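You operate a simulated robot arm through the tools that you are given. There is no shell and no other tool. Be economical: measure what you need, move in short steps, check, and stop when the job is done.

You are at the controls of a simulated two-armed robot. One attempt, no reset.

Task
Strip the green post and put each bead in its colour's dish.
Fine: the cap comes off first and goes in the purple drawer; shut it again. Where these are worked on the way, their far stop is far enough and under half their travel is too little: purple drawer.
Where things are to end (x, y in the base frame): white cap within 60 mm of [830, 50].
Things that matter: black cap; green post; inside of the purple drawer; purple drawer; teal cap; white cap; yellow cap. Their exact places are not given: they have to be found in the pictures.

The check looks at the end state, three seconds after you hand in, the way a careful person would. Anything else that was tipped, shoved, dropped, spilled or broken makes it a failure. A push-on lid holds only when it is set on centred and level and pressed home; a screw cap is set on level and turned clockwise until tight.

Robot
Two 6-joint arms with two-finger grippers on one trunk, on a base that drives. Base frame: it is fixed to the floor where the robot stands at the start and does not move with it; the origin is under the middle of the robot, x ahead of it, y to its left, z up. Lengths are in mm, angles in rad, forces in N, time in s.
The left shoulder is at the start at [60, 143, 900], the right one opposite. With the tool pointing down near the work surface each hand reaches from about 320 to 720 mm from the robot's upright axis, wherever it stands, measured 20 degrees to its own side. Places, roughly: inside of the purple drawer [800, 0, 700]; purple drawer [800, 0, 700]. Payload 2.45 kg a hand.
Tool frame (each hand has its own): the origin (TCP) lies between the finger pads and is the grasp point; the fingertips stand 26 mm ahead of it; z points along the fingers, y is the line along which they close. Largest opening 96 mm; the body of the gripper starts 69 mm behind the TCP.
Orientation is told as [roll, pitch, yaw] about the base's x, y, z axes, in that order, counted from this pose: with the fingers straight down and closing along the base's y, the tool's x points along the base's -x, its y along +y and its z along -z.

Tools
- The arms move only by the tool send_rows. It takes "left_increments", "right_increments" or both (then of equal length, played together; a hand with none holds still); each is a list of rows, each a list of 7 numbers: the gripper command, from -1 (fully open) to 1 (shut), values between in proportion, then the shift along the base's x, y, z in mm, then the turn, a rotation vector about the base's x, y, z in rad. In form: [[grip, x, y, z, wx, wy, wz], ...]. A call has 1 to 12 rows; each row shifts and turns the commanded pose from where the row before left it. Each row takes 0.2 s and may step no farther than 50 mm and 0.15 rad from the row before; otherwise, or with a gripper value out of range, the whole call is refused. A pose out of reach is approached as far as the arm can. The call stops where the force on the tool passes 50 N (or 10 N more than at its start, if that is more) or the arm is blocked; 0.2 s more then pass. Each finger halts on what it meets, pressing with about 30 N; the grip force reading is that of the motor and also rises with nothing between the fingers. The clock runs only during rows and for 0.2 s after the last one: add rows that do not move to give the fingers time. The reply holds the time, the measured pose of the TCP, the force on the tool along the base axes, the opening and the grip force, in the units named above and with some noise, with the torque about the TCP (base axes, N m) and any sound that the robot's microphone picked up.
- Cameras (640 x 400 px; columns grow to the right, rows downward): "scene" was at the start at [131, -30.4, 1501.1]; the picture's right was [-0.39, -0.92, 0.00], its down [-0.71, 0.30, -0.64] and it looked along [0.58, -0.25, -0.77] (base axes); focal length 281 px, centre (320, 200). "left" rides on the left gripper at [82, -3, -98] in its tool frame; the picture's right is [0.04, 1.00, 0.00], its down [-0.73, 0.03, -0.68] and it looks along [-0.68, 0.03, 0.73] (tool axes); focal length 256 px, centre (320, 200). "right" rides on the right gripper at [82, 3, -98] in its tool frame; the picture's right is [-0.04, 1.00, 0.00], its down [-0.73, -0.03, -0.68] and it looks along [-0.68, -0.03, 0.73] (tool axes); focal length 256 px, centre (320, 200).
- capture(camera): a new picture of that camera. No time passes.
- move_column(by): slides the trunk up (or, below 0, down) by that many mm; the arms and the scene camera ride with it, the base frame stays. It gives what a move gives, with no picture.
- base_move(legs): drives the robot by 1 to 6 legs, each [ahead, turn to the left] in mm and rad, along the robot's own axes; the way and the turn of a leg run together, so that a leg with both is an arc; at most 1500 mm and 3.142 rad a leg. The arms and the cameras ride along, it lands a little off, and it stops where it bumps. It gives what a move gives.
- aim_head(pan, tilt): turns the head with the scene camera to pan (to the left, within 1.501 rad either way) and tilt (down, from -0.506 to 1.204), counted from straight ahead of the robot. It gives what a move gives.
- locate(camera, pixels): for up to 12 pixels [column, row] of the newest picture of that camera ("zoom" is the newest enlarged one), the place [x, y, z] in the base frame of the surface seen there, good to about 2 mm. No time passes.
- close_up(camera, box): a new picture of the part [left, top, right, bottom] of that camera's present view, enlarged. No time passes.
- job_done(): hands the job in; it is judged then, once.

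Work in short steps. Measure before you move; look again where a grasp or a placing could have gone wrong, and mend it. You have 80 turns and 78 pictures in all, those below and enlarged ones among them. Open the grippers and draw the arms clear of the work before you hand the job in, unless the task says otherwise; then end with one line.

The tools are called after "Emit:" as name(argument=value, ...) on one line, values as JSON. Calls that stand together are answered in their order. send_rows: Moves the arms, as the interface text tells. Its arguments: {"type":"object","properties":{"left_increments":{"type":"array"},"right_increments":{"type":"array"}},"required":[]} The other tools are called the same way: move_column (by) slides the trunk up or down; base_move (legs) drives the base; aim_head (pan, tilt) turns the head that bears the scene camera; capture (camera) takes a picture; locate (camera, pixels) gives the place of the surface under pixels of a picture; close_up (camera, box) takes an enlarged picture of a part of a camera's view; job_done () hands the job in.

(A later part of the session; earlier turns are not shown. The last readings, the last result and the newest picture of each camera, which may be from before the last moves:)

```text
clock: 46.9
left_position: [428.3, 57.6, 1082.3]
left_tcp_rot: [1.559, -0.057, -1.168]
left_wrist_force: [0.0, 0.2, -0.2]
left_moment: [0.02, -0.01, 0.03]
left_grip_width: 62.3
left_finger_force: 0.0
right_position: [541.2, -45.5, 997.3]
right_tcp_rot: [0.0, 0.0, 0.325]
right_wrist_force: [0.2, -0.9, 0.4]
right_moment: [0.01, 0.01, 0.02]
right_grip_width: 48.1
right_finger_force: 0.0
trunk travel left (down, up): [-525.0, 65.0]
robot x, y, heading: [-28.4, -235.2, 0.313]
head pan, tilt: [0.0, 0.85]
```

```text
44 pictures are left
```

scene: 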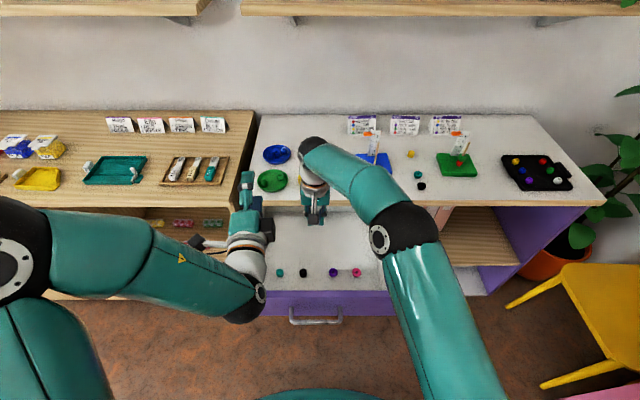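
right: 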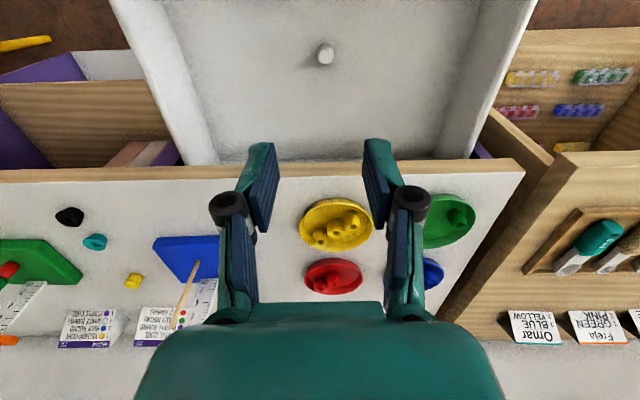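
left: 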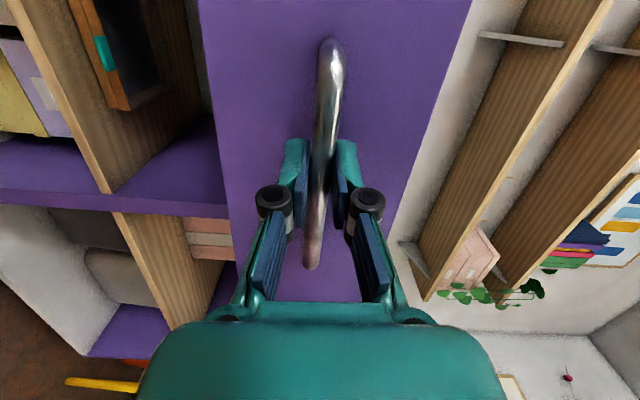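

The white cap stands upright on the drawer floor at (325,55). I back the base 200 mm, draw the right hand aside, and bring the closed left fist down in front of the panel, just above the handle.

Emit:
base_move(legs=[[-205, 0]])

Emit:
send_rows(left_increments=[[1, 4.8, -14.9, -37.2, 0, 0, -0.011], [1, 4.8, -14.9, -37.2, 0, 0, -0.011], [1, 4.8, -14.9, -37.2, 0, 0, -0.011], [1, 4.8, -14.9, -37.2, 0, 0, -0.011], [1, 4.8, -14.9, -37.2, 0, 0, -0.011], [1, 4.8, -14.9, -37.2, 0, 0, -0.011], [1, 4.8, -14.9, -37.2, 0, 0, -0.011], [1, 4.8, -14.9, -37.2, 0, 0, -0.011], [1, 0, 0, 0, 0, 0, 0]], right_increments=[[0, -6.2, -21.6, 17, 0, 0, 0], [0, -6.2, -21.6, 17, 0, 0, 0], [0, -6.2, -21.6, 17, 0, 0, 0], [0, -6.2, -21.6, 17, 0, 0, 0], [0, -6.2, -21.6, 17, 0, 0, 0], [0, -6.2, -21.6, 17, 0, 0, 0], [0, -6.2, -21.6, 17, 0, 0, 0], [0, -6.2, -21.6, 17, 0, 0, 0], [0, 0, 0, 0, 0, 0, 0]])

Emit:
capture(camera="scene")

Emit:
capture(camera="left")

```text
clock: 48.6
left_position: [228.0, -5.8, 1081.9]
left_tcp_rot: [1.558, -0.056, -1.163]
left_wrist_force: [0.1, -0.7, 0.4]
left_moment: [-0.04, 0.02, -0.01]
left_grip_width: 62.5
left_finger_force: 0.0
right_position: [339.6, -107.9, 999.0]
right_tcp_rot: [-0.001, -0.001, 0.326]
right_wrist_force: [-0.4, -0.2, 0.5]
right_moment: [0.01, -0.04, -0.01]
right_grip_width: 48.2
right_finger_force: 0.1
trunk travel left (down, up): [-525.0, 65.0]
robot x, y, heading: [-230.9, -299.0, 0.316]
head pan, tilt: [0.0, 0.85]
```

```text
clock: 50.6
left_position: [264.0, -126.1, 785.7]
left_tcp_rot: [1.559, -0.059, -1.251]
left_wrist_force: [-1.0, 0.6, 0.4]
left_moment: [0.01, 0.0, 0.02]
left_grip_width: 0.1
left_finger_force: 28.1
right_position: [293.9, -279.7, 1133.4]
right_tcp_rot: [0.001, 0.0, 0.327]
right_wrist_force: [0.0, 0.2, 0.5]
right_moment: [0.0, -0.01, 0.0]
right_grip_width: 48.0
right_finger_force: 0.1
trunk travel left (down, up): [-525.0, 65.0]
robot x, y, heading: [-234.7, -300.8, 0.318]
head pan, tilt: [0.0, 0.85]
```

```text
43 pictures are left
```

scene: 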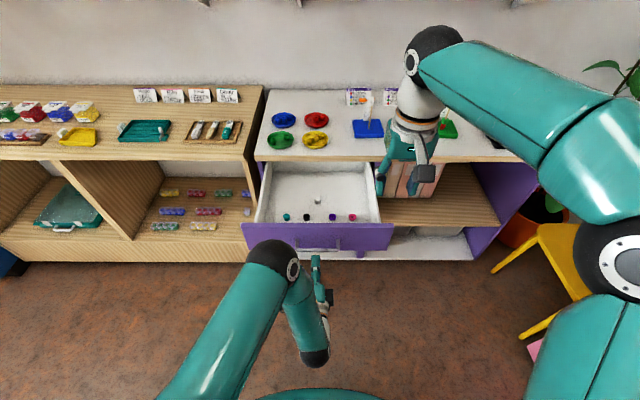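

```text
42 pictures are left
```

left: 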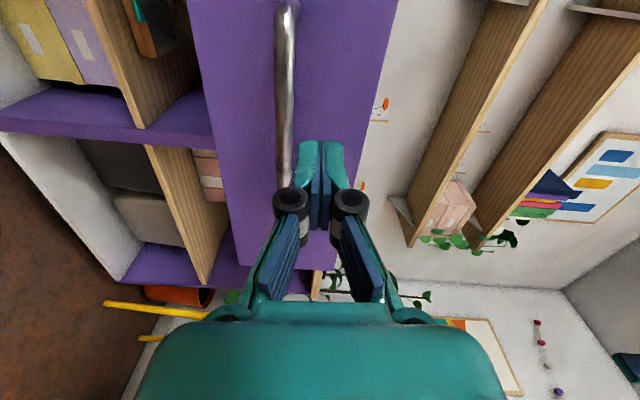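

The fist is about 75 mm in front of the panel, above the bar. I drive up to it slowly, then push the drawer most of the way.

Emit:
base_move(legs=[[72, 0], [90, 0], [90, 0], [90, 0]])

Emit:
capture(camera="scene")

```text
clock: 53.8
left_position: [593.0, -14.8, 784.1]
left_tcp_rot: [1.556, -0.057, -1.245]
left_wrist_force: [0.0, -0.7, -0.4]
left_moment: [0.0, -0.03, 0.01]
left_grip_width: 0.1
left_finger_force: 28.5
right_position: [623.5, -169.0, 1132.0]
right_tcp_rot: [-0.001, 0.002, 0.332]
right_wrist_force: [-0.1, 0.8, -0.3]
right_moment: [-0.03, 0.02, 0.02]
right_grip_width: 48.0
right_finger_force: 0.0
trunk travel left (down, up): [-525.0, 65.0]
robot x, y, heading: [93.5, -189.7, 0.315]
head pan, tilt: [0.0, 0.85]
```

```text
41 pictures are left
```

scene: 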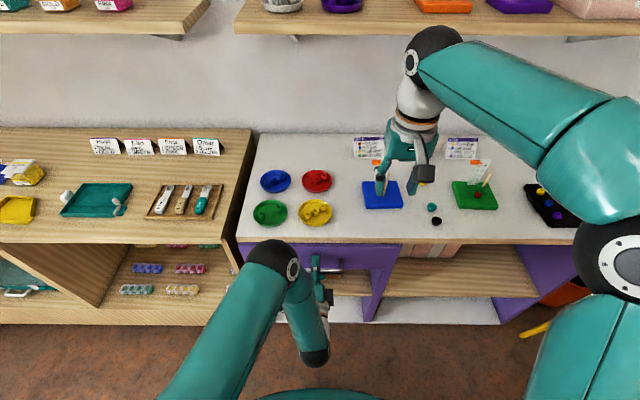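

Tip is about 17 mm short of the shut plane. I finish with small arm steps until the drawer stops.

Emit:
send_rows(left_increments=[[1, 4.8, 1.5, 0, 0, 0, 0], [1, 4.8, 1.5, 0, 0, 0, 0], [1, 4.8, 1.5, 0, 0, 0, 0], [1, 2.9, 0.9, 0, 0, 0, 0], [1, 1.9, 0.6, 0, 0, 0, 0], [1, 1.9, 0.6, 0, 0, 0, 0]])

Emit:
close_up(camera="scene", box=[225, 220, 425, 345])

```text
clock: 55.2
left_position: [610.7, -8.1, 786.2]
left_tcp_rot: [1.556, -0.055, -1.249]
left_wrist_force: [-13.7, -2.7, 0.5]
left_moment: [0.02, -0.03, -0.13]
left_grip_width: 5.8
left_finger_force: 28.6
right_position: [621.3, -169.2, 1134.2]
right_tcp_rot: [0.001, 0.0, 0.332]
right_wrist_force: [-0.5, -0.6, 1.0]
right_moment: [0.03, -0.01, 0.0]
right_grip_width: 47.8
right_finger_force: 0.1
trunk travel left (down, up): [-525.0, 65.0]
robot x, y, heading: [95.6, -194.1, 0.316]
head pan, tilt: [0.0, 0.85]
```

```text
3.20 times, centred on (325, 282) of scene
```

zoom: 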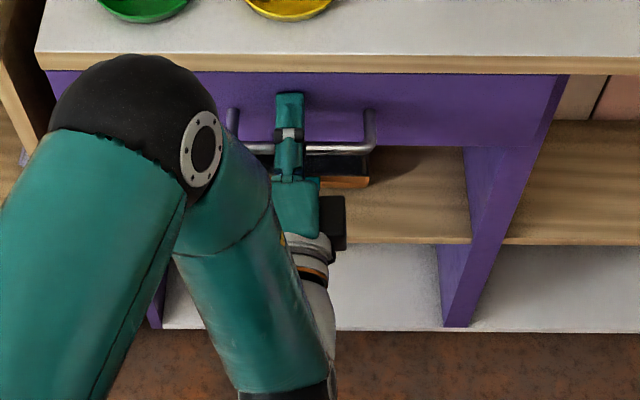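

Contact at 14 N with the tip at the shut plane. I check the panel's plane against the earlier u≈604.

Emit:
locate(camera="zoom", pixels=[[430, 110], [500, 110], [340, 100], [480, 64]])

Emit:
send_rows(left_increments=[[1, -19, -6, 0, 0, 0, 0], [1, -30, -10, 0, 0, 0, 0], [1, -30, -10, 30, 0, 0, 0], [1, 0, 5, 45, 0, 0, 0], [1, 0, 10, 45, 0, 0, 0], [1, 0, 10, 45, 0, 0, 0], [1, 0, 10, 45, 0, 0, 0], [1, 0, 10, 45, 0, 0, 0], [1, 0, 10, 45, 0, 0, 0]])

Emit:
close_up(camera="scene", box=[225, 160, 425, 285])

```text
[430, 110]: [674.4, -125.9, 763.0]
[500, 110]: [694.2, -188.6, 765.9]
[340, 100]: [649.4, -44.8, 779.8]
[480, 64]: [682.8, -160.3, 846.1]
```

```text
clock: 57.2
left_position: [546.4, 11.8, 1090.4]
left_tcp_rot: [1.558, -0.057, -1.248]
left_wrist_force: [0.2, 0.8, 0.1]
left_moment: [0.0, -0.03, -0.03]
left_grip_width: 0.2
left_finger_force: 28.7
left hand out of reach, approached as far as the arm can: row 3
right_position: [621.3, -168.4, 1135.8]
right_tcp_rot: [0.0, -0.002, 0.332]
right_wrist_force: [-0.9, 0.8, 0.2]
right_moment: [0.0, -0.04, -0.03]
right_grip_width: 48.0
right_finger_force: 0.1
trunk travel left (down, up): [-525.0, 65.0]
robot x, y, heading: [98.3, -195.0, 0.32]
head pan, tilt: [0.0, 0.85]
```

```text
3.20 times, centred on (325, 222) of scene
```

zoom: 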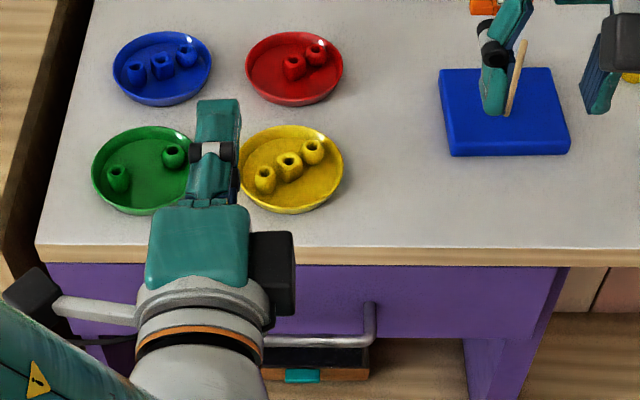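

The panel is at u≈604.5: shut. Now I measure the green and red dishes for free spots.

Emit:
locate(camera="zoom", pixels=[[92, 165], [145, 128], [140, 212], [148, 185], [140, 150], [118, 178], [173, 155], [245, 65], [343, 65], [292, 35], [290, 88], [320, 75]])

Emit:
close_up(camera="right", box=[340, 60, 640, 260])

```text
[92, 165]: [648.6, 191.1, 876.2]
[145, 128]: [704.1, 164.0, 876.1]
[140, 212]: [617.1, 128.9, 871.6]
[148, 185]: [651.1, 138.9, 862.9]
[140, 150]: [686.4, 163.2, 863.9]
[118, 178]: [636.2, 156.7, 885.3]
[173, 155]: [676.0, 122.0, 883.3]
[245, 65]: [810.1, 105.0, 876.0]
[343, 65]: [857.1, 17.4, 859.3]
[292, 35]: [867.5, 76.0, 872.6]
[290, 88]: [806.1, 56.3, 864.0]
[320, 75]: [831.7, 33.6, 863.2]
```

```text
2.00 times, centred on (490, 160) of right
```

zoom: 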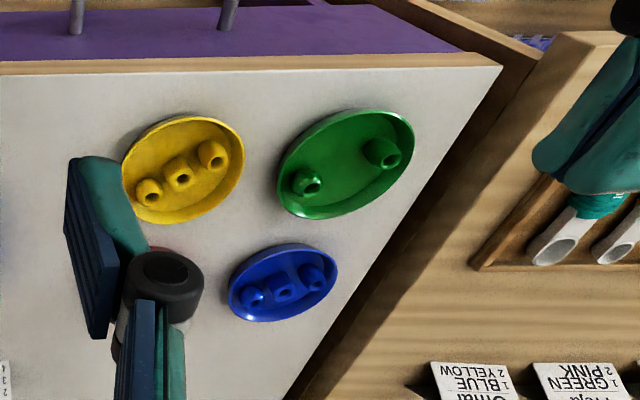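

Green dish: floor z≈863, free spot near (675,163). I drive to a stand near (313,−341), from which both the post and the dishes are in reach by turning on the spot.

Emit:
base_move(legs=[[0, -0.917], [260, 0], [0, 0.9]])

Emit:
capture(camera="scene")

```text
clock: 64.3
left_position: [766.1, -136.6, 1090.1]
left_tcp_rot: [1.558, -0.059, -1.261]
left_wrist_force: [0.9, 0.6, 0.3]
left_moment: [-0.01, -0.01, 0.0]
left_grip_width: 0.0
left_finger_force: 28.3
right_position: [836.1, -319.0, 1133.7]
right_tcp_rot: [0.0, 0.001, 0.315]
right_wrist_force: [0.1, 0.8, -0.8]
right_moment: [-0.02, -0.04, 0.01]
right_grip_width: 48.2
right_finger_force: 0.0
trunk travel left (down, up): [-525.0, 65.0]
robot x, y, heading: [313.2, -347.0, 0.304]
head pan, tilt: [0.0, 0.85]
```

```text
37 pictures are left
```

scene: 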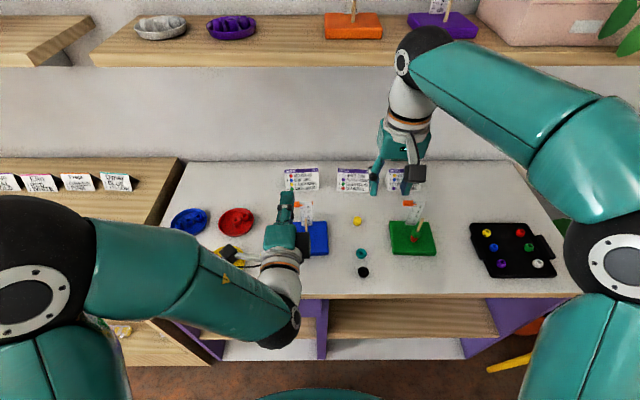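

I bring the right hand above the post at (906,−417).

Emit:
send_rows(right_increments=[[0, 17.5, -24.6, -15, 0, 0, 0], [0, 17.5, -24.6, -15, 0, 0, 0], [0, 17.5, -24.6, -15, 0, 0, 0], [0, 17.5, -24.6, -15, 0, 0, 0], [0, 0, 0, 0, 0, 0, 0]])

Emit:
close_up(camera="right", box=[270, 40, 370, 180])

Emit:
close_up(camera="scene", box=[380, 190, 450, 260])

```text
clock: 65.5
left_position: [764.5, -137.7, 1091.6]
left_tcp_rot: [1.559, -0.057, -1.262]
left_wrist_force: [-0.4, -0.6, 0.6]
left_moment: [0.02, 0.0, -0.01]
left_grip_width: 0.0
left_finger_force: 28.4
right_position: [909.3, -417.7, 1073.7]
right_tcp_rot: [-0.001, -0.002, 0.315]
right_wrist_force: [1.6, 0.3, -0.2]
right_moment: [0.03, -0.03, -0.03]
right_grip_width: 48.1
right_finger_force: 0.1
trunk travel left (down, up): [-525.0, 65.0]
robot x, y, heading: [313.9, -345.1, 0.304]
head pan, tilt: [0.0, 0.85]
```

```text
2.86 times, centred on (320, 110) of right
```

zoom: 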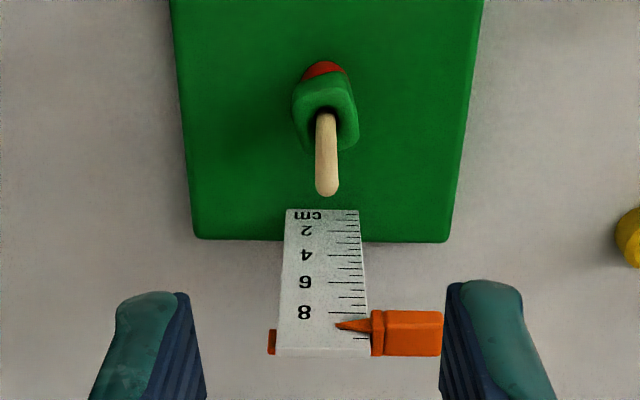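

```text
5.71 times, centred on (415, 225) of scene
```

zoom: 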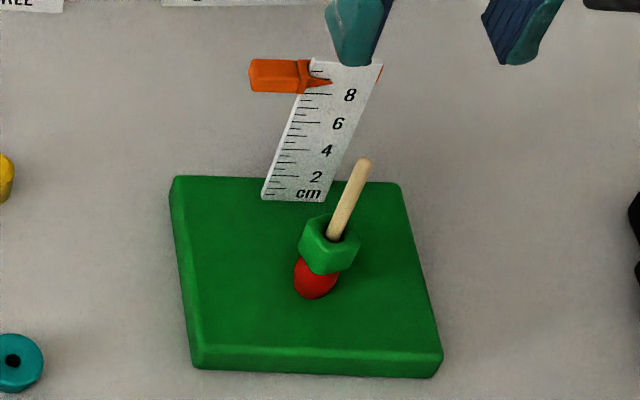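

Emit:
locate(camera="zoom", pixels=[[364, 162], [350, 195], [330, 250], [325, 264], [315, 290], [315, 225], [352, 235], [305, 235]])

Emit:
capture(camera="right")

Emit:
locate(camera="right", pixels=[[321, 104], [321, 95], [319, 72], [319, 63], [311, 72], [328, 74]])

```text
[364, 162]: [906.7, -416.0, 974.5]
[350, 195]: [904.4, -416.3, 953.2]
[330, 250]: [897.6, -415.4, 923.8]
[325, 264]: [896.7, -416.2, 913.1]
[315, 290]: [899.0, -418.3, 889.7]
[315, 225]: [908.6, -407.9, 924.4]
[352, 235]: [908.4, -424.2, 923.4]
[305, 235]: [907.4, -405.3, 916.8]
```

```text
34 pictures are left
```

right: 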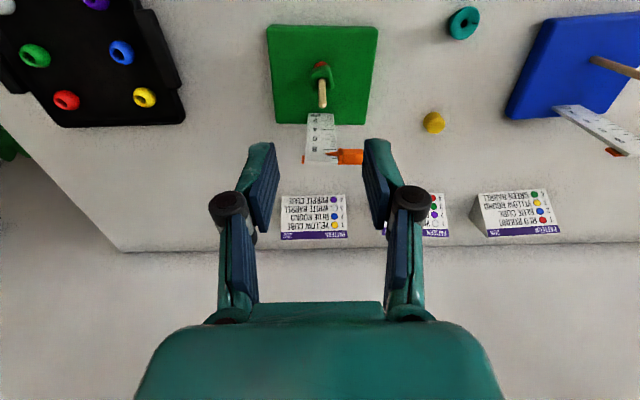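

```text
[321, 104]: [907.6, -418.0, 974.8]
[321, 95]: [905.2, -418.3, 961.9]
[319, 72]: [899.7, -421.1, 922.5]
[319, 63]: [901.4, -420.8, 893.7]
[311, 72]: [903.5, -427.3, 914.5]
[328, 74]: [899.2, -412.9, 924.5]
```

The post axis is at (907.5,−417) with its top at z 975, and the green bead spans about 903–924. I go down to z≈931 so the tips hold only the green bead.

Emit:
send_rows(right_increments=[[0, -2, 0.5, -35, 0, 0, 0], [0, 0, 0, -40, 0, 0, 0], [0, 0, 0, -40, 0, 0, 0], [0, 0, 0, -27, 0, 0, 0], [0, 0, 0, 0, 0, 0, 0], [0.5, 0, 0, 0, 0, 0, 0], [1, 0, 0, 0, 0, 0, 0], [1, 0, 0, 0, 0, 0, 0]])

Emit:
close_up(camera="scene", box=[370, 175, 460, 260])

```text
clock: 67.3
left_position: [765.7, -136.8, 1090.9]
left_tcp_rot: [1.559, -0.057, -1.261]
left_wrist_force: [0.1, 0.1, -0.3]
left_moment: [-0.01, 0.0, -0.02]
left_grip_width: 0.0
left_finger_force: 28.0
right_position: [903.8, -417.8, 933.0]
right_tcp_rot: [0.0, -0.001, 0.317]
right_wrist_force: [-0.2, 0.4, 0.7]
right_moment: [0.0, -0.04, -0.03]
right_grip_width: 17.4
right_finger_force: 30.4
trunk travel left (down, up): [-525.0, 65.0]
robot x, y, heading: [312.7, -345.6, 0.302]
head pan, tilt: [0.0, 0.85]
```

```text
4.71 times, centred on (415, 218) of scene
```

zoom: 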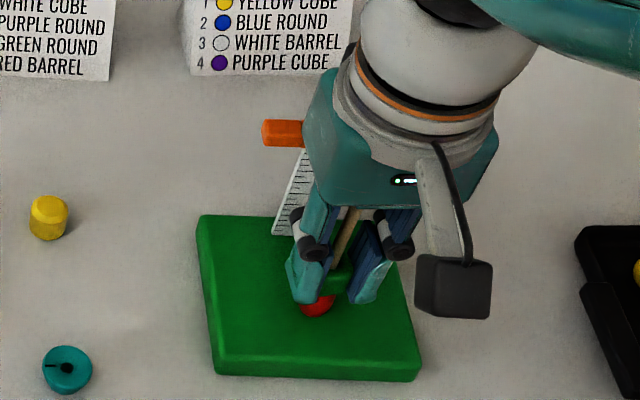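

The green bead is held (17.4 mm). I lift it straight off the post.

Emit:
send_rows(right_increments=[[1, 0, 0, 8, 0, 0, 0], [1, 0, 0, 12, 0, 0, 0], [1, 0, 0, 15, 0, 0, 0], [1, 0, 0, 20, 0, 0, 0], [1, 0, 0, 25, 0, 0, 0], [1, 0, 0, 30, 0, 0, 0], [1, 0, 0, 30, 0, 0, 0], [1, 0, 0, 0, 0, 0, 0]])

Emit:
capture(camera="right")

```text
clock: 69.1
left_position: [765.7, -137.0, 1089.4]
left_tcp_rot: [1.559, -0.06, -1.263]
left_wrist_force: [0.4, 0.4, -0.1]
left_moment: [0.01, 0.02, 0.0]
left_grip_width: 0.0
left_finger_force: 28.7
right_position: [903.7, -419.4, 1072.3]
right_tcp_rot: [0.002, -0.001, 0.317]
right_wrist_force: [0.2, -0.6, -0.2]
right_moment: [-0.01, 0.02, 0.01]
right_grip_width: 18.0
right_finger_force: 30.1
trunk travel left (down, up): [-525.0, 65.0]
robot x, y, heading: [316.2, -343.2, 0.309]
head pan, tilt: [0.0, 0.85]
```

```text
32 pictures are left
```

right: 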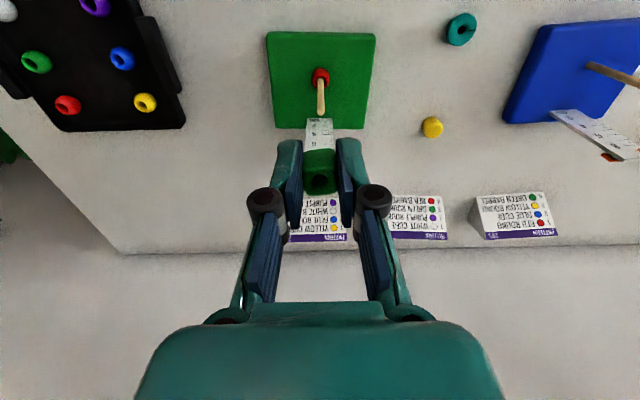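

The green bead is in the hand; the red one remains on the post. I draw the hand back from the shelf and turn the base left 0.8 rad toward the dishes.

Emit:
send_rows(right_increments=[[1, -38, -12, 5, 0, 0, 0], [1, -38, -12, 5, 0, 0, 0], [1, -38, -12, 5, 0, 0, 0], [1, 0, 0, 0, 0, 0, 0]])

Emit:
base_move(legs=[[0, 0.8]])

Emit:
capture(camera="right")

Emit:
capture(camera="scene")

```text
clock: 70.1
left_position: [766.5, -137.3, 1089.7]
left_tcp_rot: [1.556, -0.057, -1.262]
left_wrist_force: [0.8, 0.1, -1.2]
left_moment: [-0.01, -0.01, 0.02]
left_grip_width: 0.1
left_finger_force: 28.2
right_position: [789.9, -453.4, 1087.8]
right_tcp_rot: [0.0, 0.001, 0.316]
right_wrist_force: [0.4, 0.3, 0.6]
right_moment: [-0.02, 0.05, -0.05]
right_grip_width: 18.3
right_finger_force: 30.0
trunk travel left (down, up): [-525.0, 65.0]
robot x, y, heading: [314.2, -347.2, 0.301]
head pan, tilt: [0.0, 0.85]
```

```text
clock: 72.8
left_position: [485.6, 129.8, 1091.8]
left_tcp_rot: [1.554, -0.057, -0.453]
left_wrist_force: [0.5, 0.8, 0.2]
left_moment: [0.04, -0.04, 0.02]
left_grip_width: 0.1
left_finger_force: 28.8
right_position: [721.7, -78.8, 1086.8]
right_tcp_rot: [0.0, 0.001, 1.115]
right_wrist_force: [0.7, 0.1, -0.2]
right_moment: [-0.01, -0.02, 0.03]
right_grip_width: 17.9
right_finger_force: 30.0
trunk travel left (down, up): [-525.0, 65.0]
robot x, y, heading: [338.4, -359.0, 1.103]
head pan, tilt: [0.0, 0.85]
```

```text
31 pictures are left
```

right: 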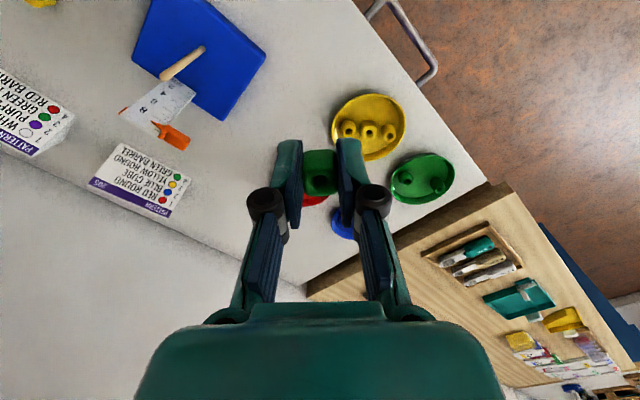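

```text
30 pictures are left
```

scene: 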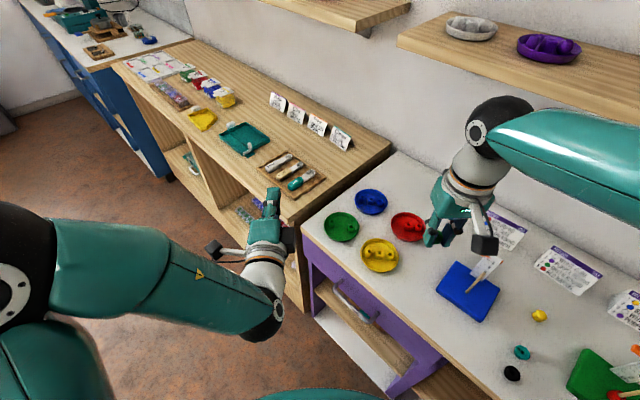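

I zoom the scene on the dishes at (380,225) for exact free spots.

Emit:
close_up(camera="scene", box=[315, 180, 435, 275])

Emit:
locate(camera="zoom", pixels=[[45, 242], [232, 250], [138, 170], [135, 325], [115, 240], [175, 255], [160, 205], [118, 275], [402, 255], [500, 170], [580, 250], [490, 325]])

```text
4.21 times, centred on (375, 228) of scene
```

zoom: 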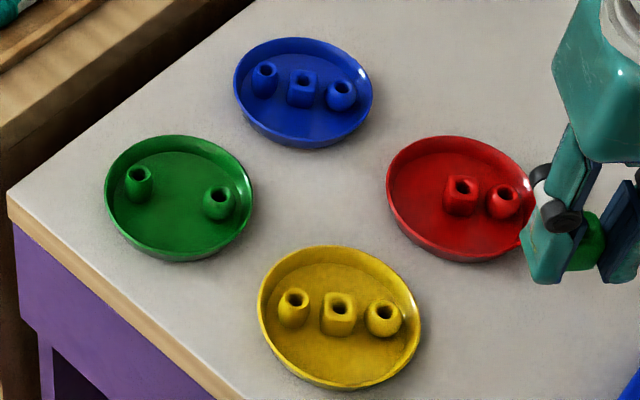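

```text
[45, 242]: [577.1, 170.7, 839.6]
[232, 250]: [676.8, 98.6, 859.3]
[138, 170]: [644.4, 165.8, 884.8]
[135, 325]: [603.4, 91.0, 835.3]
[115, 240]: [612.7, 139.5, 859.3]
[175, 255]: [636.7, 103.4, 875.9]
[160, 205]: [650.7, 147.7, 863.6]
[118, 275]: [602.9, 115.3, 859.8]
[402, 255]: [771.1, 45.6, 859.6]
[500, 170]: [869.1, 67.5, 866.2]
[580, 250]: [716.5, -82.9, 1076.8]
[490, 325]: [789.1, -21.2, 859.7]
```

Emit:
locate(camera="zoom", pixels=[[180, 175], [165, 225], [195, 170], [105, 195], [252, 195], [180, 138], [220, 198], [130, 215], [388, 190], [430, 190], [420, 215], [450, 225]])

```text
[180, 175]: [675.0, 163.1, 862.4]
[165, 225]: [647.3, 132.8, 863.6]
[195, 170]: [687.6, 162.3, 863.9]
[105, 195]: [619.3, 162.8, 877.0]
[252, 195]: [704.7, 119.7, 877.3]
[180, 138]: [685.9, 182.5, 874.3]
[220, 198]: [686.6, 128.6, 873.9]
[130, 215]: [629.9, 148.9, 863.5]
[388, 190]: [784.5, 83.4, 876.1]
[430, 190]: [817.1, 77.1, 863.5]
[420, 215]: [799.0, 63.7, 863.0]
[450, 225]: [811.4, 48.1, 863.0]
```

The gap between the two green beads is at about (666,149). Closing across their line keeps the fingers clear of them, so I move above it and turn the hand 1.2 rad.

Emit:
send_rows(right_increments=[[1, -6.6, 28.2, -15, 0, 0, 0.149], [1, -6.6, 28.2, -15, 0, 0, 0.149], [1, -6.6, 28.2, -15, 0, 0, 0.149], [1, -6.6, 28.2, -15, 0, 0, 0.149], [1, -6.6, 28.2, -15, 0, 0, 0.149], [1, -6.6, 28.2, -15, 0, 0, 0.149], [1, -6.6, 28.2, -15, 0, 0, 0.149], [1, -6.6, 28.2, -15, 0, 0, 0.149], [1, 0, 0, 0, 0, 0, 0]])

Emit:
capture(camera="right")

Emit:
capture(camera="scene")

```text
clock: 74.8
left_position: [486.0, 129.1, 1092.9]
left_tcp_rot: [1.552, -0.058, -0.452]
left_wrist_force: [-0.8, -0.9, 0.4]
left_moment: [0.0, 0.02, 0.02]
left_grip_width: 0.0
left_finger_force: 27.9
right_position: [666.6, 146.5, 968.6]
right_tcp_rot: [0.0, -0.001, 2.309]
right_wrist_force: [0.7, 0.1, 0.5]
right_moment: [0.02, 0.01, 0.0]
right_grip_width: 17.9
right_finger_force: 30.5
trunk travel left (down, up): [-525.0, 65.0]
robot x, y, heading: [340.0, -362.1, 1.101]
head pan, tilt: [0.0, 0.85]
```

```text
28 pictures are left
```

right: 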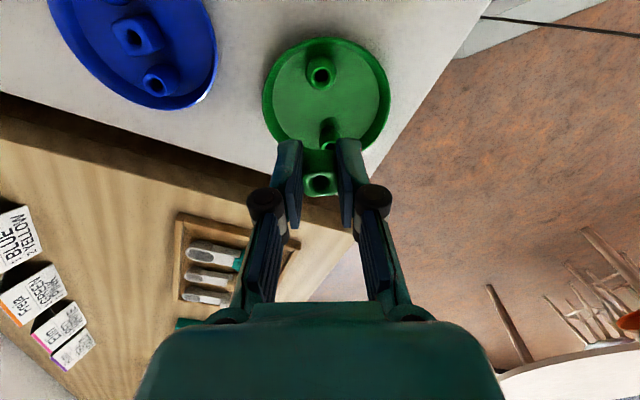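

```text
27 pictures are left
```

scene: 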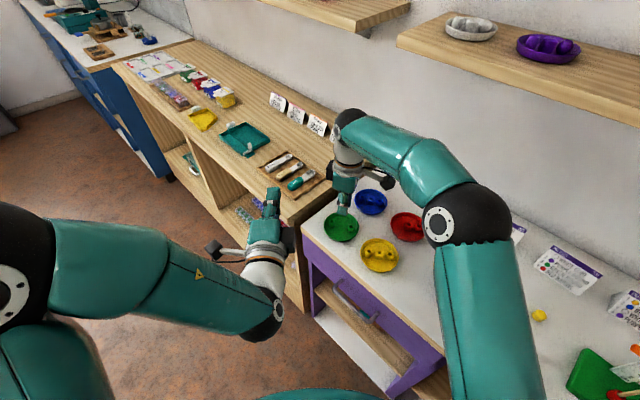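

The two beads line up with the hand's x, as intended. I measure both to centre on the gap.

Emit:
locate(camera="right", pixels=[[320, 66], [320, 80], [329, 122], [335, 122], [325, 98], [345, 98], [300, 98], [266, 98], [388, 98], [315, 184]])

```text
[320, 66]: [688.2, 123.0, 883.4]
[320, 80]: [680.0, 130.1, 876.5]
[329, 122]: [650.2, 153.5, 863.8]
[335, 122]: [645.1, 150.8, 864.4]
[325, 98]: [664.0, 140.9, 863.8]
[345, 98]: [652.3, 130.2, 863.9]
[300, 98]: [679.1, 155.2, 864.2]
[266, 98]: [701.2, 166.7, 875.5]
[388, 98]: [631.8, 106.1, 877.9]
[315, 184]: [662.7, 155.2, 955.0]
```

I shift 5 mm toward the far bead and lower to just above the dish floor (z≈896).

Emit:
send_rows(right_increments=[[1, 3.8, -3.3, -20, 0, 0, 0], [1, 0, 0, -25, 0, 0, 0], [1, 0, 0, -15, 0, 0, 0], [1, 0, 0, -8, 0, 0, 0], [1, 0, 0, -4, 0, 0, 0], [1, 0, 0, 0, 0, 0, 0]])

Emit:
capture(camera="right")

```text
clock: 76.2
left_position: [485.5, 129.0, 1093.2]
left_tcp_rot: [1.554, -0.059, -0.45]
left_wrist_force: [0.0, -0.1, -0.1]
left_moment: [0.02, 0.01, 0.04]
left_grip_width: 0.0
left_finger_force: 28.5
right_position: [671.5, 143.9, 897.3]
right_tcp_rot: [0.001, 0.0, 2.309]
right_wrist_force: [0.3, 0.3, -0.2]
right_moment: [0.03, 0.03, 0.02]
right_grip_width: 18.2
right_finger_force: 29.8
trunk travel left (down, up): [-525.0, 65.0]
robot x, y, heading: [339.4, -362.4, 1.098]
head pan, tilt: [0.0, 0.85]
```

```text
26 pictures are left
```

right: 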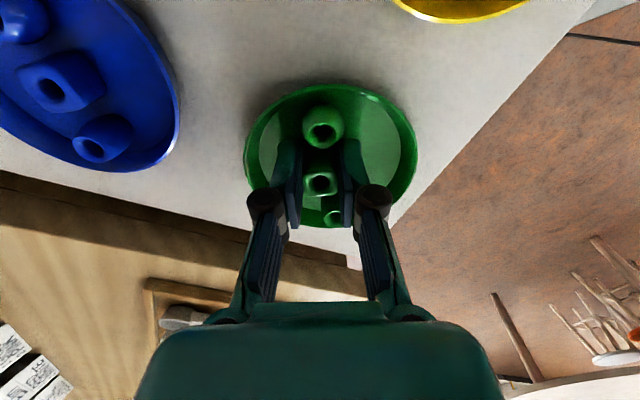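

The held bead sits between the two others inside the rim. I lower 2 mm, open a little and rise straight up.

Emit:
send_rows(right_increments=[[1, 0, 0, -2, 0, 0, 0], [0.5, 0, 0, 0, 0, 0, 0], [0.25, 0, 0, 0, 0, 0, 0], [0.25, 0, 0, 0, 0, 0, 0], [0.25, 0, 0, 15, 0, 0, 0], [0.25, 0, 0, 30, 0, 0, 0], [0.25, 0, 0, 45, 0, 0, 0], [0.25, 0, 0, 45, 0, 0, 0], [0.25, 0, 0, 45, 0, 0, 0]])

Emit:
capture(camera="right")

```text
clock: 78.2
left_position: [485.8, 128.8, 1092.8]
left_tcp_rot: [1.554, -0.058, -0.45]
left_wrist_force: [-0.4, -0.3, -1.1]
left_moment: [-0.02, 0.05, 0.0]
left_grip_width: 0.0
left_finger_force: 28.3
right_position: [673.5, 140.7, 1077.9]
right_tcp_rot: [0.001, 0.0, 2.311]
right_wrist_force: [0.1, 0.6, 0.2]
right_moment: [0.02, 0.0, 0.0]
right_grip_width: 36.1
right_finger_force: 0.0
trunk travel left (down, up): [-525.0, 65.0]
robot x, y, heading: [340.1, -362.8, 1.102]
head pan, tilt: [0.0, 0.85]
```

```text
25 pictures are left
```

right: 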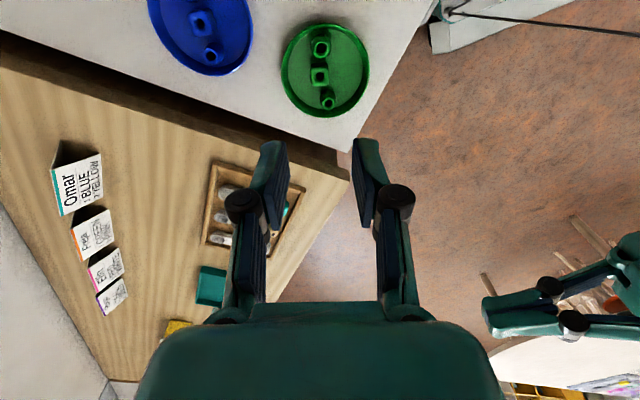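

All three green beads stand in the green dish. I reverse the arm's way, unwinding the wrist, and turn the base back to the post.

Emit:
send_rows(right_increments=[[0, 6, -27.5, 0, 0, 0, -0.149], [0, 6, -27.5, 0, 0, 0, -0.149], [0, 6, -27.5, 0, 0, 0, -0.149], [0, 6, -27.5, 0, 0, 0, -0.149], [0, 6, -27.5, 0, 0, 0, -0.149], [0, 6, -27.5, 0, 0, 0, -0.149], [0, 6, -27.5, 0, 0, 0, -0.149], [0, 6, -27.5, 0, 0, 0, -0.149]])

Emit:
base_move(legs=[[0, -0.8]])

Emit:
aim_head(pan=-0.2, tilt=0.85)

```text
clock: 80.0
left_position: [486.0, 128.1, 1095.0]
left_tcp_rot: [1.554, -0.057, -0.452]
left_wrist_force: [0.6, -0.8, 0.1]
left_moment: [-0.02, -0.02, 0.0]
left_grip_width: 0.0
left_finger_force: 28.3
right_position: [720.8, -79.5, 1073.0]
right_tcp_rot: [0.001, 0.0, 1.113]
right_wrist_force: [0.6, -0.1, 1.0]
right_moment: [0.0, 0.0, 0.03]
right_grip_width: 48.2
right_finger_force: 0.1
trunk travel left (down, up): [-525.0, 65.0]
robot x, y, heading: [339.2, -360.1, 1.102]
head pan, tilt: [0.0, 0.85]
```

```text
clock: 82.8
left_position: [792.5, -124.6, 1092.6]
left_tcp_rot: [1.555, -0.058, -1.251]
left_wrist_force: [-0.1, -0.3, 0.1]
left_moment: [0.05, -0.02, 0.0]
left_grip_width: 0.0
left_finger_force: 28.8
right_position: [809.1, -436.5, 1073.9]
right_tcp_rot: [0.001, 0.0, 0.315]
right_wrist_force: [0.4, 1.0, 0.7]
right_moment: [-0.03, 0.01, 0.01]
right_grip_width: 48.1
right_finger_force: 0.1
trunk travel left (down, up): [-525.0, 65.0]
robot x, y, heading: [329.7, -329.7, 0.306]
head pan, tilt: [0.0, 0.85]
```

```text
clock: 83.5
left_position: [790.5, -121.9, 1093.8]
left_tcp_rot: [1.554, -0.06, -1.25]
left_wrist_force: [-0.3, 0.4, 0.4]
left_moment: [0.0, 0.05, -0.03]
left_grip_width: 0.1
left_finger_force: 28.0
right_position: [806.4, -435.9, 1074.3]
right_tcp_rot: [-0.001, 0.0, 0.315]
right_wrist_force: [-0.5, -0.3, 0.0]
right_moment: [-0.03, -0.03, 0.03]
right_grip_width: 48.0
right_finger_force: 0.2
trunk travel left (down, up): [-525.0, 65.0]
robot x, y, heading: [330.8, -336.9, 0.308]
head pan, tilt: [-0.201, 0.85]
```

Back at the post. I move above it and measure post and red bead again.

Emit:
send_rows(right_increments=[[0, 33, 6.5, 0, 0, 0, 0], [0, 33, 6.5, 0, 0, 0, 0], [0, 33, 6.5, 0, 0, 0, 0], [0, 0, 0, 0, 0, 0, 0]])

Emit:
capture(camera="right")

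Emit:
locate(camera="right", pixels=[[320, 107], [320, 100], [320, 80], [320, 72]])

Emit:
close_up(camera="right", box=[280, 40, 360, 160])

```text
clock: 84.5
left_position: [791.4, -124.3, 1092.6]
left_tcp_rot: [1.555, -0.059, -1.251]
left_wrist_force: [-0.4, -0.1, 0.1]
left_moment: [0.01, 0.02, -0.02]
left_grip_width: 0.0
left_finger_force: 29.1
right_position: [903.4, -418.2, 1073.0]
right_tcp_rot: [0.0, -0.001, 0.317]
right_wrist_force: [0.0, 0.0, 0.3]
right_moment: [0.01, 0.0, 0.03]
right_grip_width: 48.1
right_finger_force: 0.0
trunk travel left (down, up): [-525.0, 65.0]
robot x, y, heading: [329.6, -327.8, 0.309]
head pan, tilt: [-0.201, 0.85]
```

```text
24 pictures are left
```

right: 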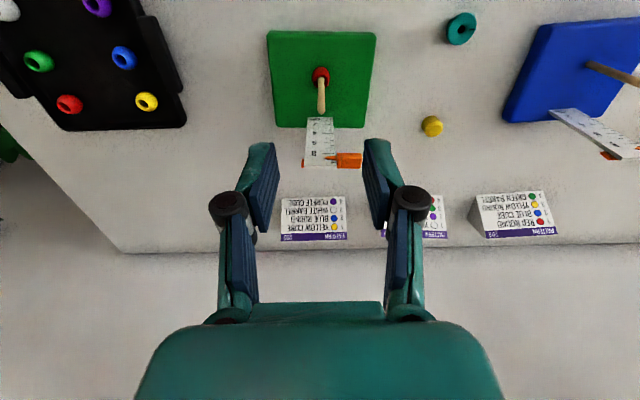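

```text
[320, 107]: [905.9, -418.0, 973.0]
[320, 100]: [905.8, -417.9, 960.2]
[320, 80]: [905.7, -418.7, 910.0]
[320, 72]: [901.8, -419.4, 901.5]
```

```text
3.33 times, centred on (320, 100) of right
```

zoom: 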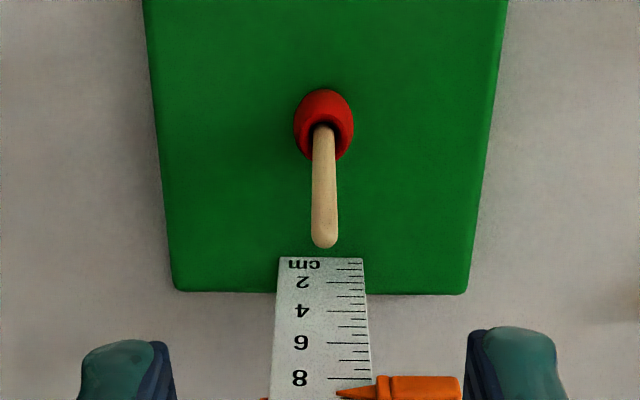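

The post is at (907,−417.5) and the red bead spans z≈880–902. I go down to z≈913, leaving room for the post tip under the palm, and close.

Emit:
send_rows(right_increments=[[0, 3, 0.5, -40, 0, 0, 0], [0, 0, 0, -40, 0, 0, 0], [0, 0, 0, -40, 0, 0, 0], [0, 0, 0, -30, 0, 0, 0], [0, 0, 0, -9, 0, 0, 0], [0, 0, 0, 0, 0, 0, 0], [0.5, 0, 0, 0, 0, 0, 0], [1, 0, 0, 0, 0, 0, 0], [1, 0, 0, 0, 0, 0, 0]])

Emit:
close_up(camera="right", box=[220, 60, 420, 260])

```text
clock: 86.5
left_position: [792.1, -123.6, 1093.4]
left_tcp_rot: [1.554, -0.058, -1.251]
left_wrist_force: [0.0, -0.1, 1.4]
left_moment: [0.01, -0.02, -0.01]
left_grip_width: 0.1
left_finger_force: 28.9
right_position: [909.5, -416.2, 917.1]
right_tcp_rot: [0.0, 0.0, 0.318]
right_wrist_force: [0.2, 0.2, 0.0]
right_moment: [-0.02, 0.03, 0.01]
right_grip_width: 13.5
right_finger_force: 29.9
trunk travel left (down, up): [-525.0, 65.0]
robot x, y, heading: [331.1, -329.1, 0.306]
head pan, tilt: [-0.201, 0.85]
```

```text
2.00 times, centred on (320, 160) of right
```

zoom: 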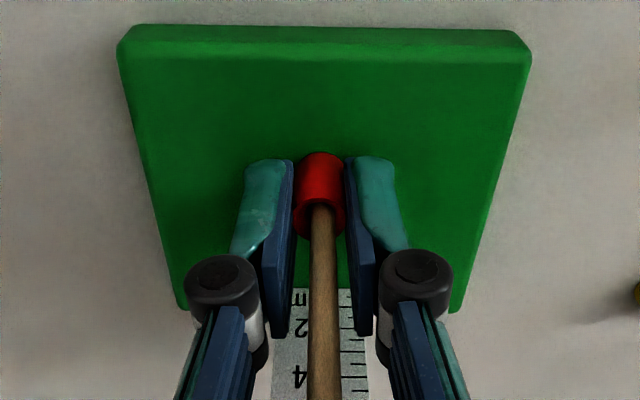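

Held near its tapered top (13.5 mm). I open slightly, go 5 mm lower and regrip at the belly.

Emit:
send_rows(right_increments=[[0.4, 0, 0, 0, 0, 0, 0], [0.4, 0, 0, 0, 0, 0, 0], [0.4, 0, 0, -5, 0, 0, 0], [0.4, 0, 0, 0, 0, 0, 0], [1, 0, 0, 0, 0, 0, 0], [1, 0, 0, 0, 0, 0, 0], [1, 0, 0, 0, 0, 0, 0]])

```text
clock: 88.1
left_position: [792.6, -124.6, 1092.4]
left_tcp_rot: [1.553, -0.058, -1.251]
left_wrist_force: [-0.6, -0.7, 0.1]
left_moment: [0.0, -0.02, 0.0]
left_grip_width: 0.0
left_finger_force: 28.4
right_position: [909.1, -418.0, 911.7]
right_tcp_rot: [0.001, 0.0, 0.316]
right_wrist_force: [1.2, -0.1, 0.3]
right_moment: [0.0, 0.01, 0.0]
right_grip_width: 14.0
right_finger_force: 30.6
trunk travel left (down, up): [-525.0, 65.0]
robot x, y, heading: [327.4, -329.5, 0.306]
head pan, tilt: [-0.201, 0.85]
```

Grip is 14.0 mm. I lift straight up in small steps, clear of the post, then draw back.

Emit:
send_rows(right_increments=[[1, 0, 0, 8, 0, 0, 0], [1, 0, 0, 12, 0, 0, 0], [1, 0, 0, 20, 0, 0, 0], [1, 0, 0, 25, 0, 0, 0], [1, 0, 0, 30, 0, 0, 0], [1, 0, 0, 35, 0, 0, 0], [1, 0, 0, 35, 0, 0, 0], [1, -38, -12, 5, 0, 0, 0], [1, -38, -12, 5, 0, 0, 0], [1, -38, -12, 5, 0, 0, 0], [1, 0, 0, 0, 0, 0, 0]])

Emit:
capture(camera="right")

```text
clock: 90.5
left_position: [793.6, -124.6, 1092.1]
left_tcp_rot: [1.552, -0.057, -1.252]
left_wrist_force: [0.1, 0.8, -0.2]
left_moment: [-0.03, 0.02, -0.04]
left_grip_width: 0.0
left_finger_force: 28.1
right_position: [795.4, -450.0, 1091.8]
right_tcp_rot: [0.0, 0.0, 0.315]
right_wrist_force: [0.0, -1.5, -0.3]
right_moment: [-0.01, 0.0, 0.02]
right_grip_width: 13.6
right_finger_force: 29.7
trunk travel left (down, up): [-525.0, 65.0]
robot x, y, heading: [329.2, -328.3, 0.305]
head pan, tilt: [-0.201, 0.85]
```

```text
21 pictures are left
```

right: 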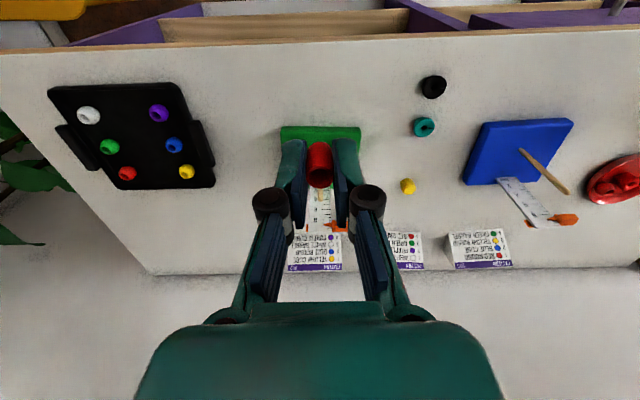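

The red bead is in the hand. I turn left 0.6 rad toward the red dish and look at it.

Emit:
base_move(legs=[[0, 0.6]])

Emit:
aim_head(pan=-0.05, tilt=0.85)

Emit:
capture(camera="scene")

```text
clock: 92.8
left_position: [593.8, 100.2, 1093.1]
left_tcp_rot: [1.552, -0.058, -0.65]
left_wrist_force: [0.0, 0.2, -0.2]
left_moment: [0.01, -0.03, -0.01]
left_grip_width: 0.3
left_finger_force: 28.5
right_position: [779.6, -167.8, 1092.6]
right_tcp_rot: [0.0, 0.001, 0.917]
right_wrist_force: [-1.0, -0.3, 0.4]
right_moment: [-0.03, 0.0, -0.02]
right_grip_width: 13.4
right_finger_force: 30.3
trunk travel left (down, up): [-525.0, 65.0]
robot x, y, heading: [344.0, -343.2, 0.915]
head pan, tilt: [-0.201, 0.85]
```

```text
clock: 93.5
left_position: [593.9, 99.3, 1093.5]
left_tcp_rot: [1.553, -0.057, -0.65]
left_wrist_force: [-1.0, -0.7, -0.5]
left_moment: [-0.02, 0.0, -0.01]
left_grip_width: 0.0
left_finger_force: 28.6
right_position: [779.7, -168.5, 1092.0]
right_tcp_rot: [0.0, 0.0, 0.917]
right_wrist_force: [-0.1, -0.3, -1.2]
right_moment: [-0.03, -0.04, 0.02]
right_grip_width: 13.4
right_finger_force: 30.1
trunk travel left (down, up): [-525.0, 65.0]
robot x, y, heading: [344.7, -341.6, 0.915]
head pan, tilt: [-0.051, 0.85]
```

```text
20 pictures are left
```

scene: 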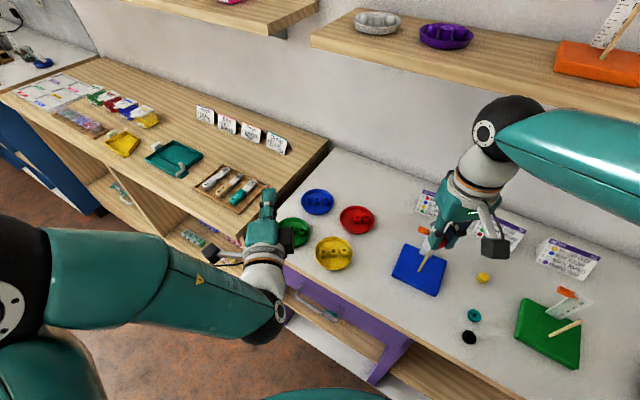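

Emit:
close_up(camera="scene", box=[325, 195, 390, 245])

Emit:
locate(camera="zoom", pixels=[[150, 150], [485, 130], [320, 110], [300, 380], [260, 210], [260, 280], [240, 180], [320, 290]])

```text
8.00 times, centred on (358, 220) of scene
```

zoom: 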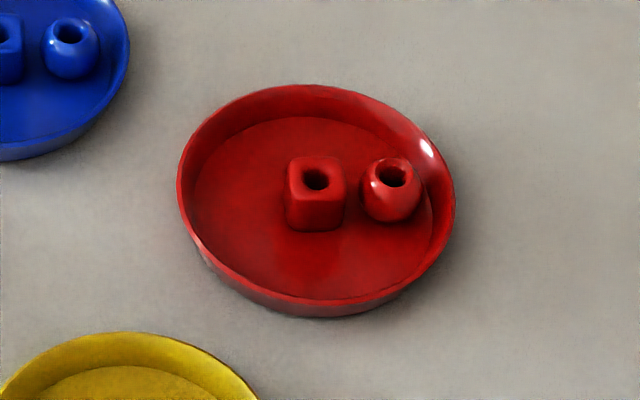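

```text
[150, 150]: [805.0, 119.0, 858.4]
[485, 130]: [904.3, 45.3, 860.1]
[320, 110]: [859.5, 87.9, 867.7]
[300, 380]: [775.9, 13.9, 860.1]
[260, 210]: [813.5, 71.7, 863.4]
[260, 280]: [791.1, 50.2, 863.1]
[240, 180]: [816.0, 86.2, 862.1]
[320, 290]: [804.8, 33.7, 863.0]
```

Emit:
locate(camera="zoom", pixels=[[335, 165], [293, 165], [316, 215], [393, 160], [393, 212], [181, 190], [453, 190], [312, 87], [320, 300], [250, 235]])

```text
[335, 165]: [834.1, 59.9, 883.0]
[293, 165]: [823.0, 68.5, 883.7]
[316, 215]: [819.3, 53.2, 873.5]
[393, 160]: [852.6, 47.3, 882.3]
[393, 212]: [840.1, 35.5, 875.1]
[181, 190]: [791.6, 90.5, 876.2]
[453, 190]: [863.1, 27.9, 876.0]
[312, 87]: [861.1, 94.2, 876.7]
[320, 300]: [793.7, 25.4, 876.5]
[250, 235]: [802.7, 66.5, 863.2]
```

The dish centre is about (828,60) with the cube bead near (825,60) and the barrel near (848,42). The free spot in line is (805,75). I go above it, turning the hand 1.49 rad so the fingers close across that line.

Emit:
send_rows(right_increments=[[1, 2.5, 24.4, 0, 0, 0, 0.149], [1, 2.5, 24.4, 0, 0, 0, 0.149], [1, 2.5, 24.4, 0, 0, 0, 0.149], [1, 2.5, 24.4, 0, 0, 0, 0.149], [1, 2.5, 24.4, -15, 0, 0, 0.149], [1, 2.5, 24.4, -20, 0, 0, 0.149], [1, 2.5, 24.4, -20, 0, 0, 0.149], [1, 2.5, 24.4, -20, 0, 0, 0.149], [1, 2.5, 24.4, -20, 0, 0, 0.149], [1, 2.5, 24.4, -20, 0, 0, 0.149], [1, 0, 0, 0, 0, 0, 0]])

Emit:
capture(camera="right")

Emit:
capture(camera="scene")

```text
clock: 95.8
left_position: [593.7, 99.1, 1093.0]
left_tcp_rot: [1.552, -0.058, -0.649]
left_wrist_force: [-0.1, -0.6, 0.8]
left_moment: [-0.02, 0.02, 0.02]
left_grip_width: 0.0
left_finger_force: 28.3
right_position: [804.8, 76.3, 975.5]
right_tcp_rot: [0.0, -0.003, 2.41]
right_wrist_force: [-0.1, -0.9, 0.4]
right_moment: [0.0, -0.05, -0.02]
right_grip_width: 14.0
right_finger_force: 30.3
trunk travel left (down, up): [-525.0, 65.0]
robot x, y, heading: [342.5, -348.1, 0.912]
head pan, tilt: [-0.051, 0.85]
```

```text
18 pictures are left
```

right: 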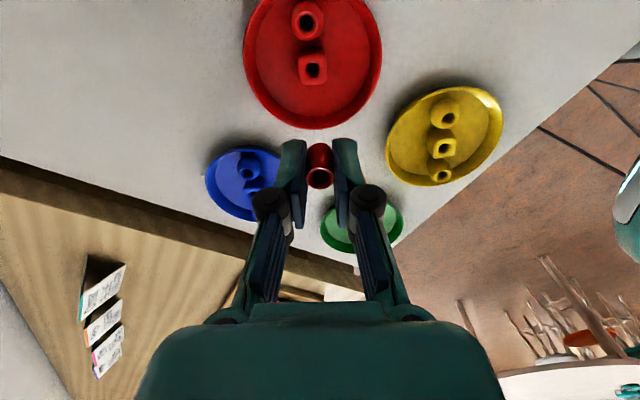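

```text
17 pictures are left
```

scene: 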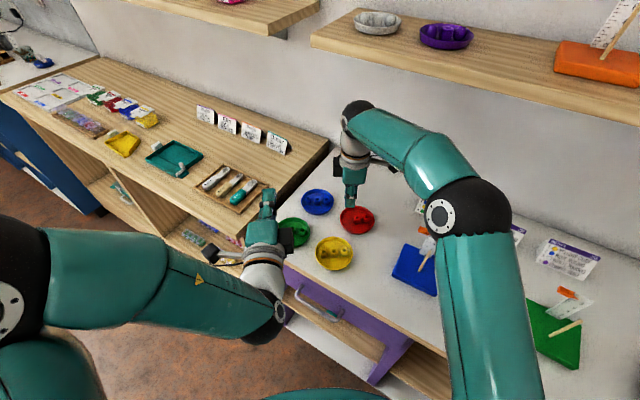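

I verify cube, free floor and rim from the hand camera at (313,70), (312,105) and (312,128).

Emit:
locate(camera="right", pixels=[[313, 60], [300, 68], [326, 68], [313, 84], [313, 100], [312, 115], [312, 127], [245, 60], [382, 60], [308, 20], [318, 178]])

```text
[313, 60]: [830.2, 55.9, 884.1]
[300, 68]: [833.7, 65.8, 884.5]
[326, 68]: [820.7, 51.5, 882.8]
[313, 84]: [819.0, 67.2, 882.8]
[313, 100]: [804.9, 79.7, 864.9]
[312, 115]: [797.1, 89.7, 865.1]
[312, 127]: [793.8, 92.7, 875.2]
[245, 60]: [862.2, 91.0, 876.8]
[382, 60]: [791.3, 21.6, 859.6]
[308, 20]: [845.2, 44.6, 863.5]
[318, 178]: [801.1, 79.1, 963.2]
```

I nudge 2 mm toward the cube and lower so the bead is about 2 mm over the floor.

Emit:
send_rows(right_increments=[[1, 2, -1, -25, 0, 0, 0], [1, 0, 0, -25, 0, 0, 0], [1, 0, 0, -15, 0, 0, 0], [1, 0, 0, -8, 0, 0, 0], [1, 0, 0, -3, 0, 0, 0], [1, 0, 0, 0, 0, 0, 0]])

Emit:
capture(camera="right")

```text
clock: 97.2
left_position: [593.2, 100.9, 1092.4]
left_tcp_rot: [1.551, -0.057, -0.648]
left_wrist_force: [0.3, 0.2, 0.6]
left_moment: [0.0, 0.02, 0.0]
left_grip_width: 0.1
left_finger_force: 28.5
right_position: [806.4, 74.3, 901.6]
right_tcp_rot: [0.002, 0.0, 2.409]
right_wrist_force: [0.1, -0.1, -0.6]
right_moment: [0.02, 0.01, -0.03]
right_grip_width: 13.7
right_finger_force: 30.0
trunk travel left (down, up): [-525.0, 65.0]
robot x, y, heading: [347.9, -344.5, 0.912]
head pan, tilt: [-0.051, 0.85]
```

```text
16 pictures are left
```

right: 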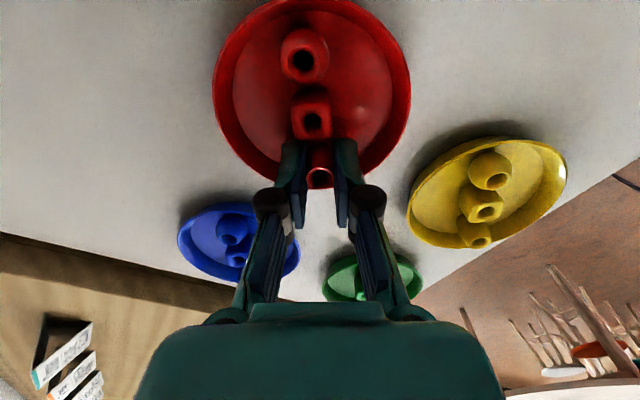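

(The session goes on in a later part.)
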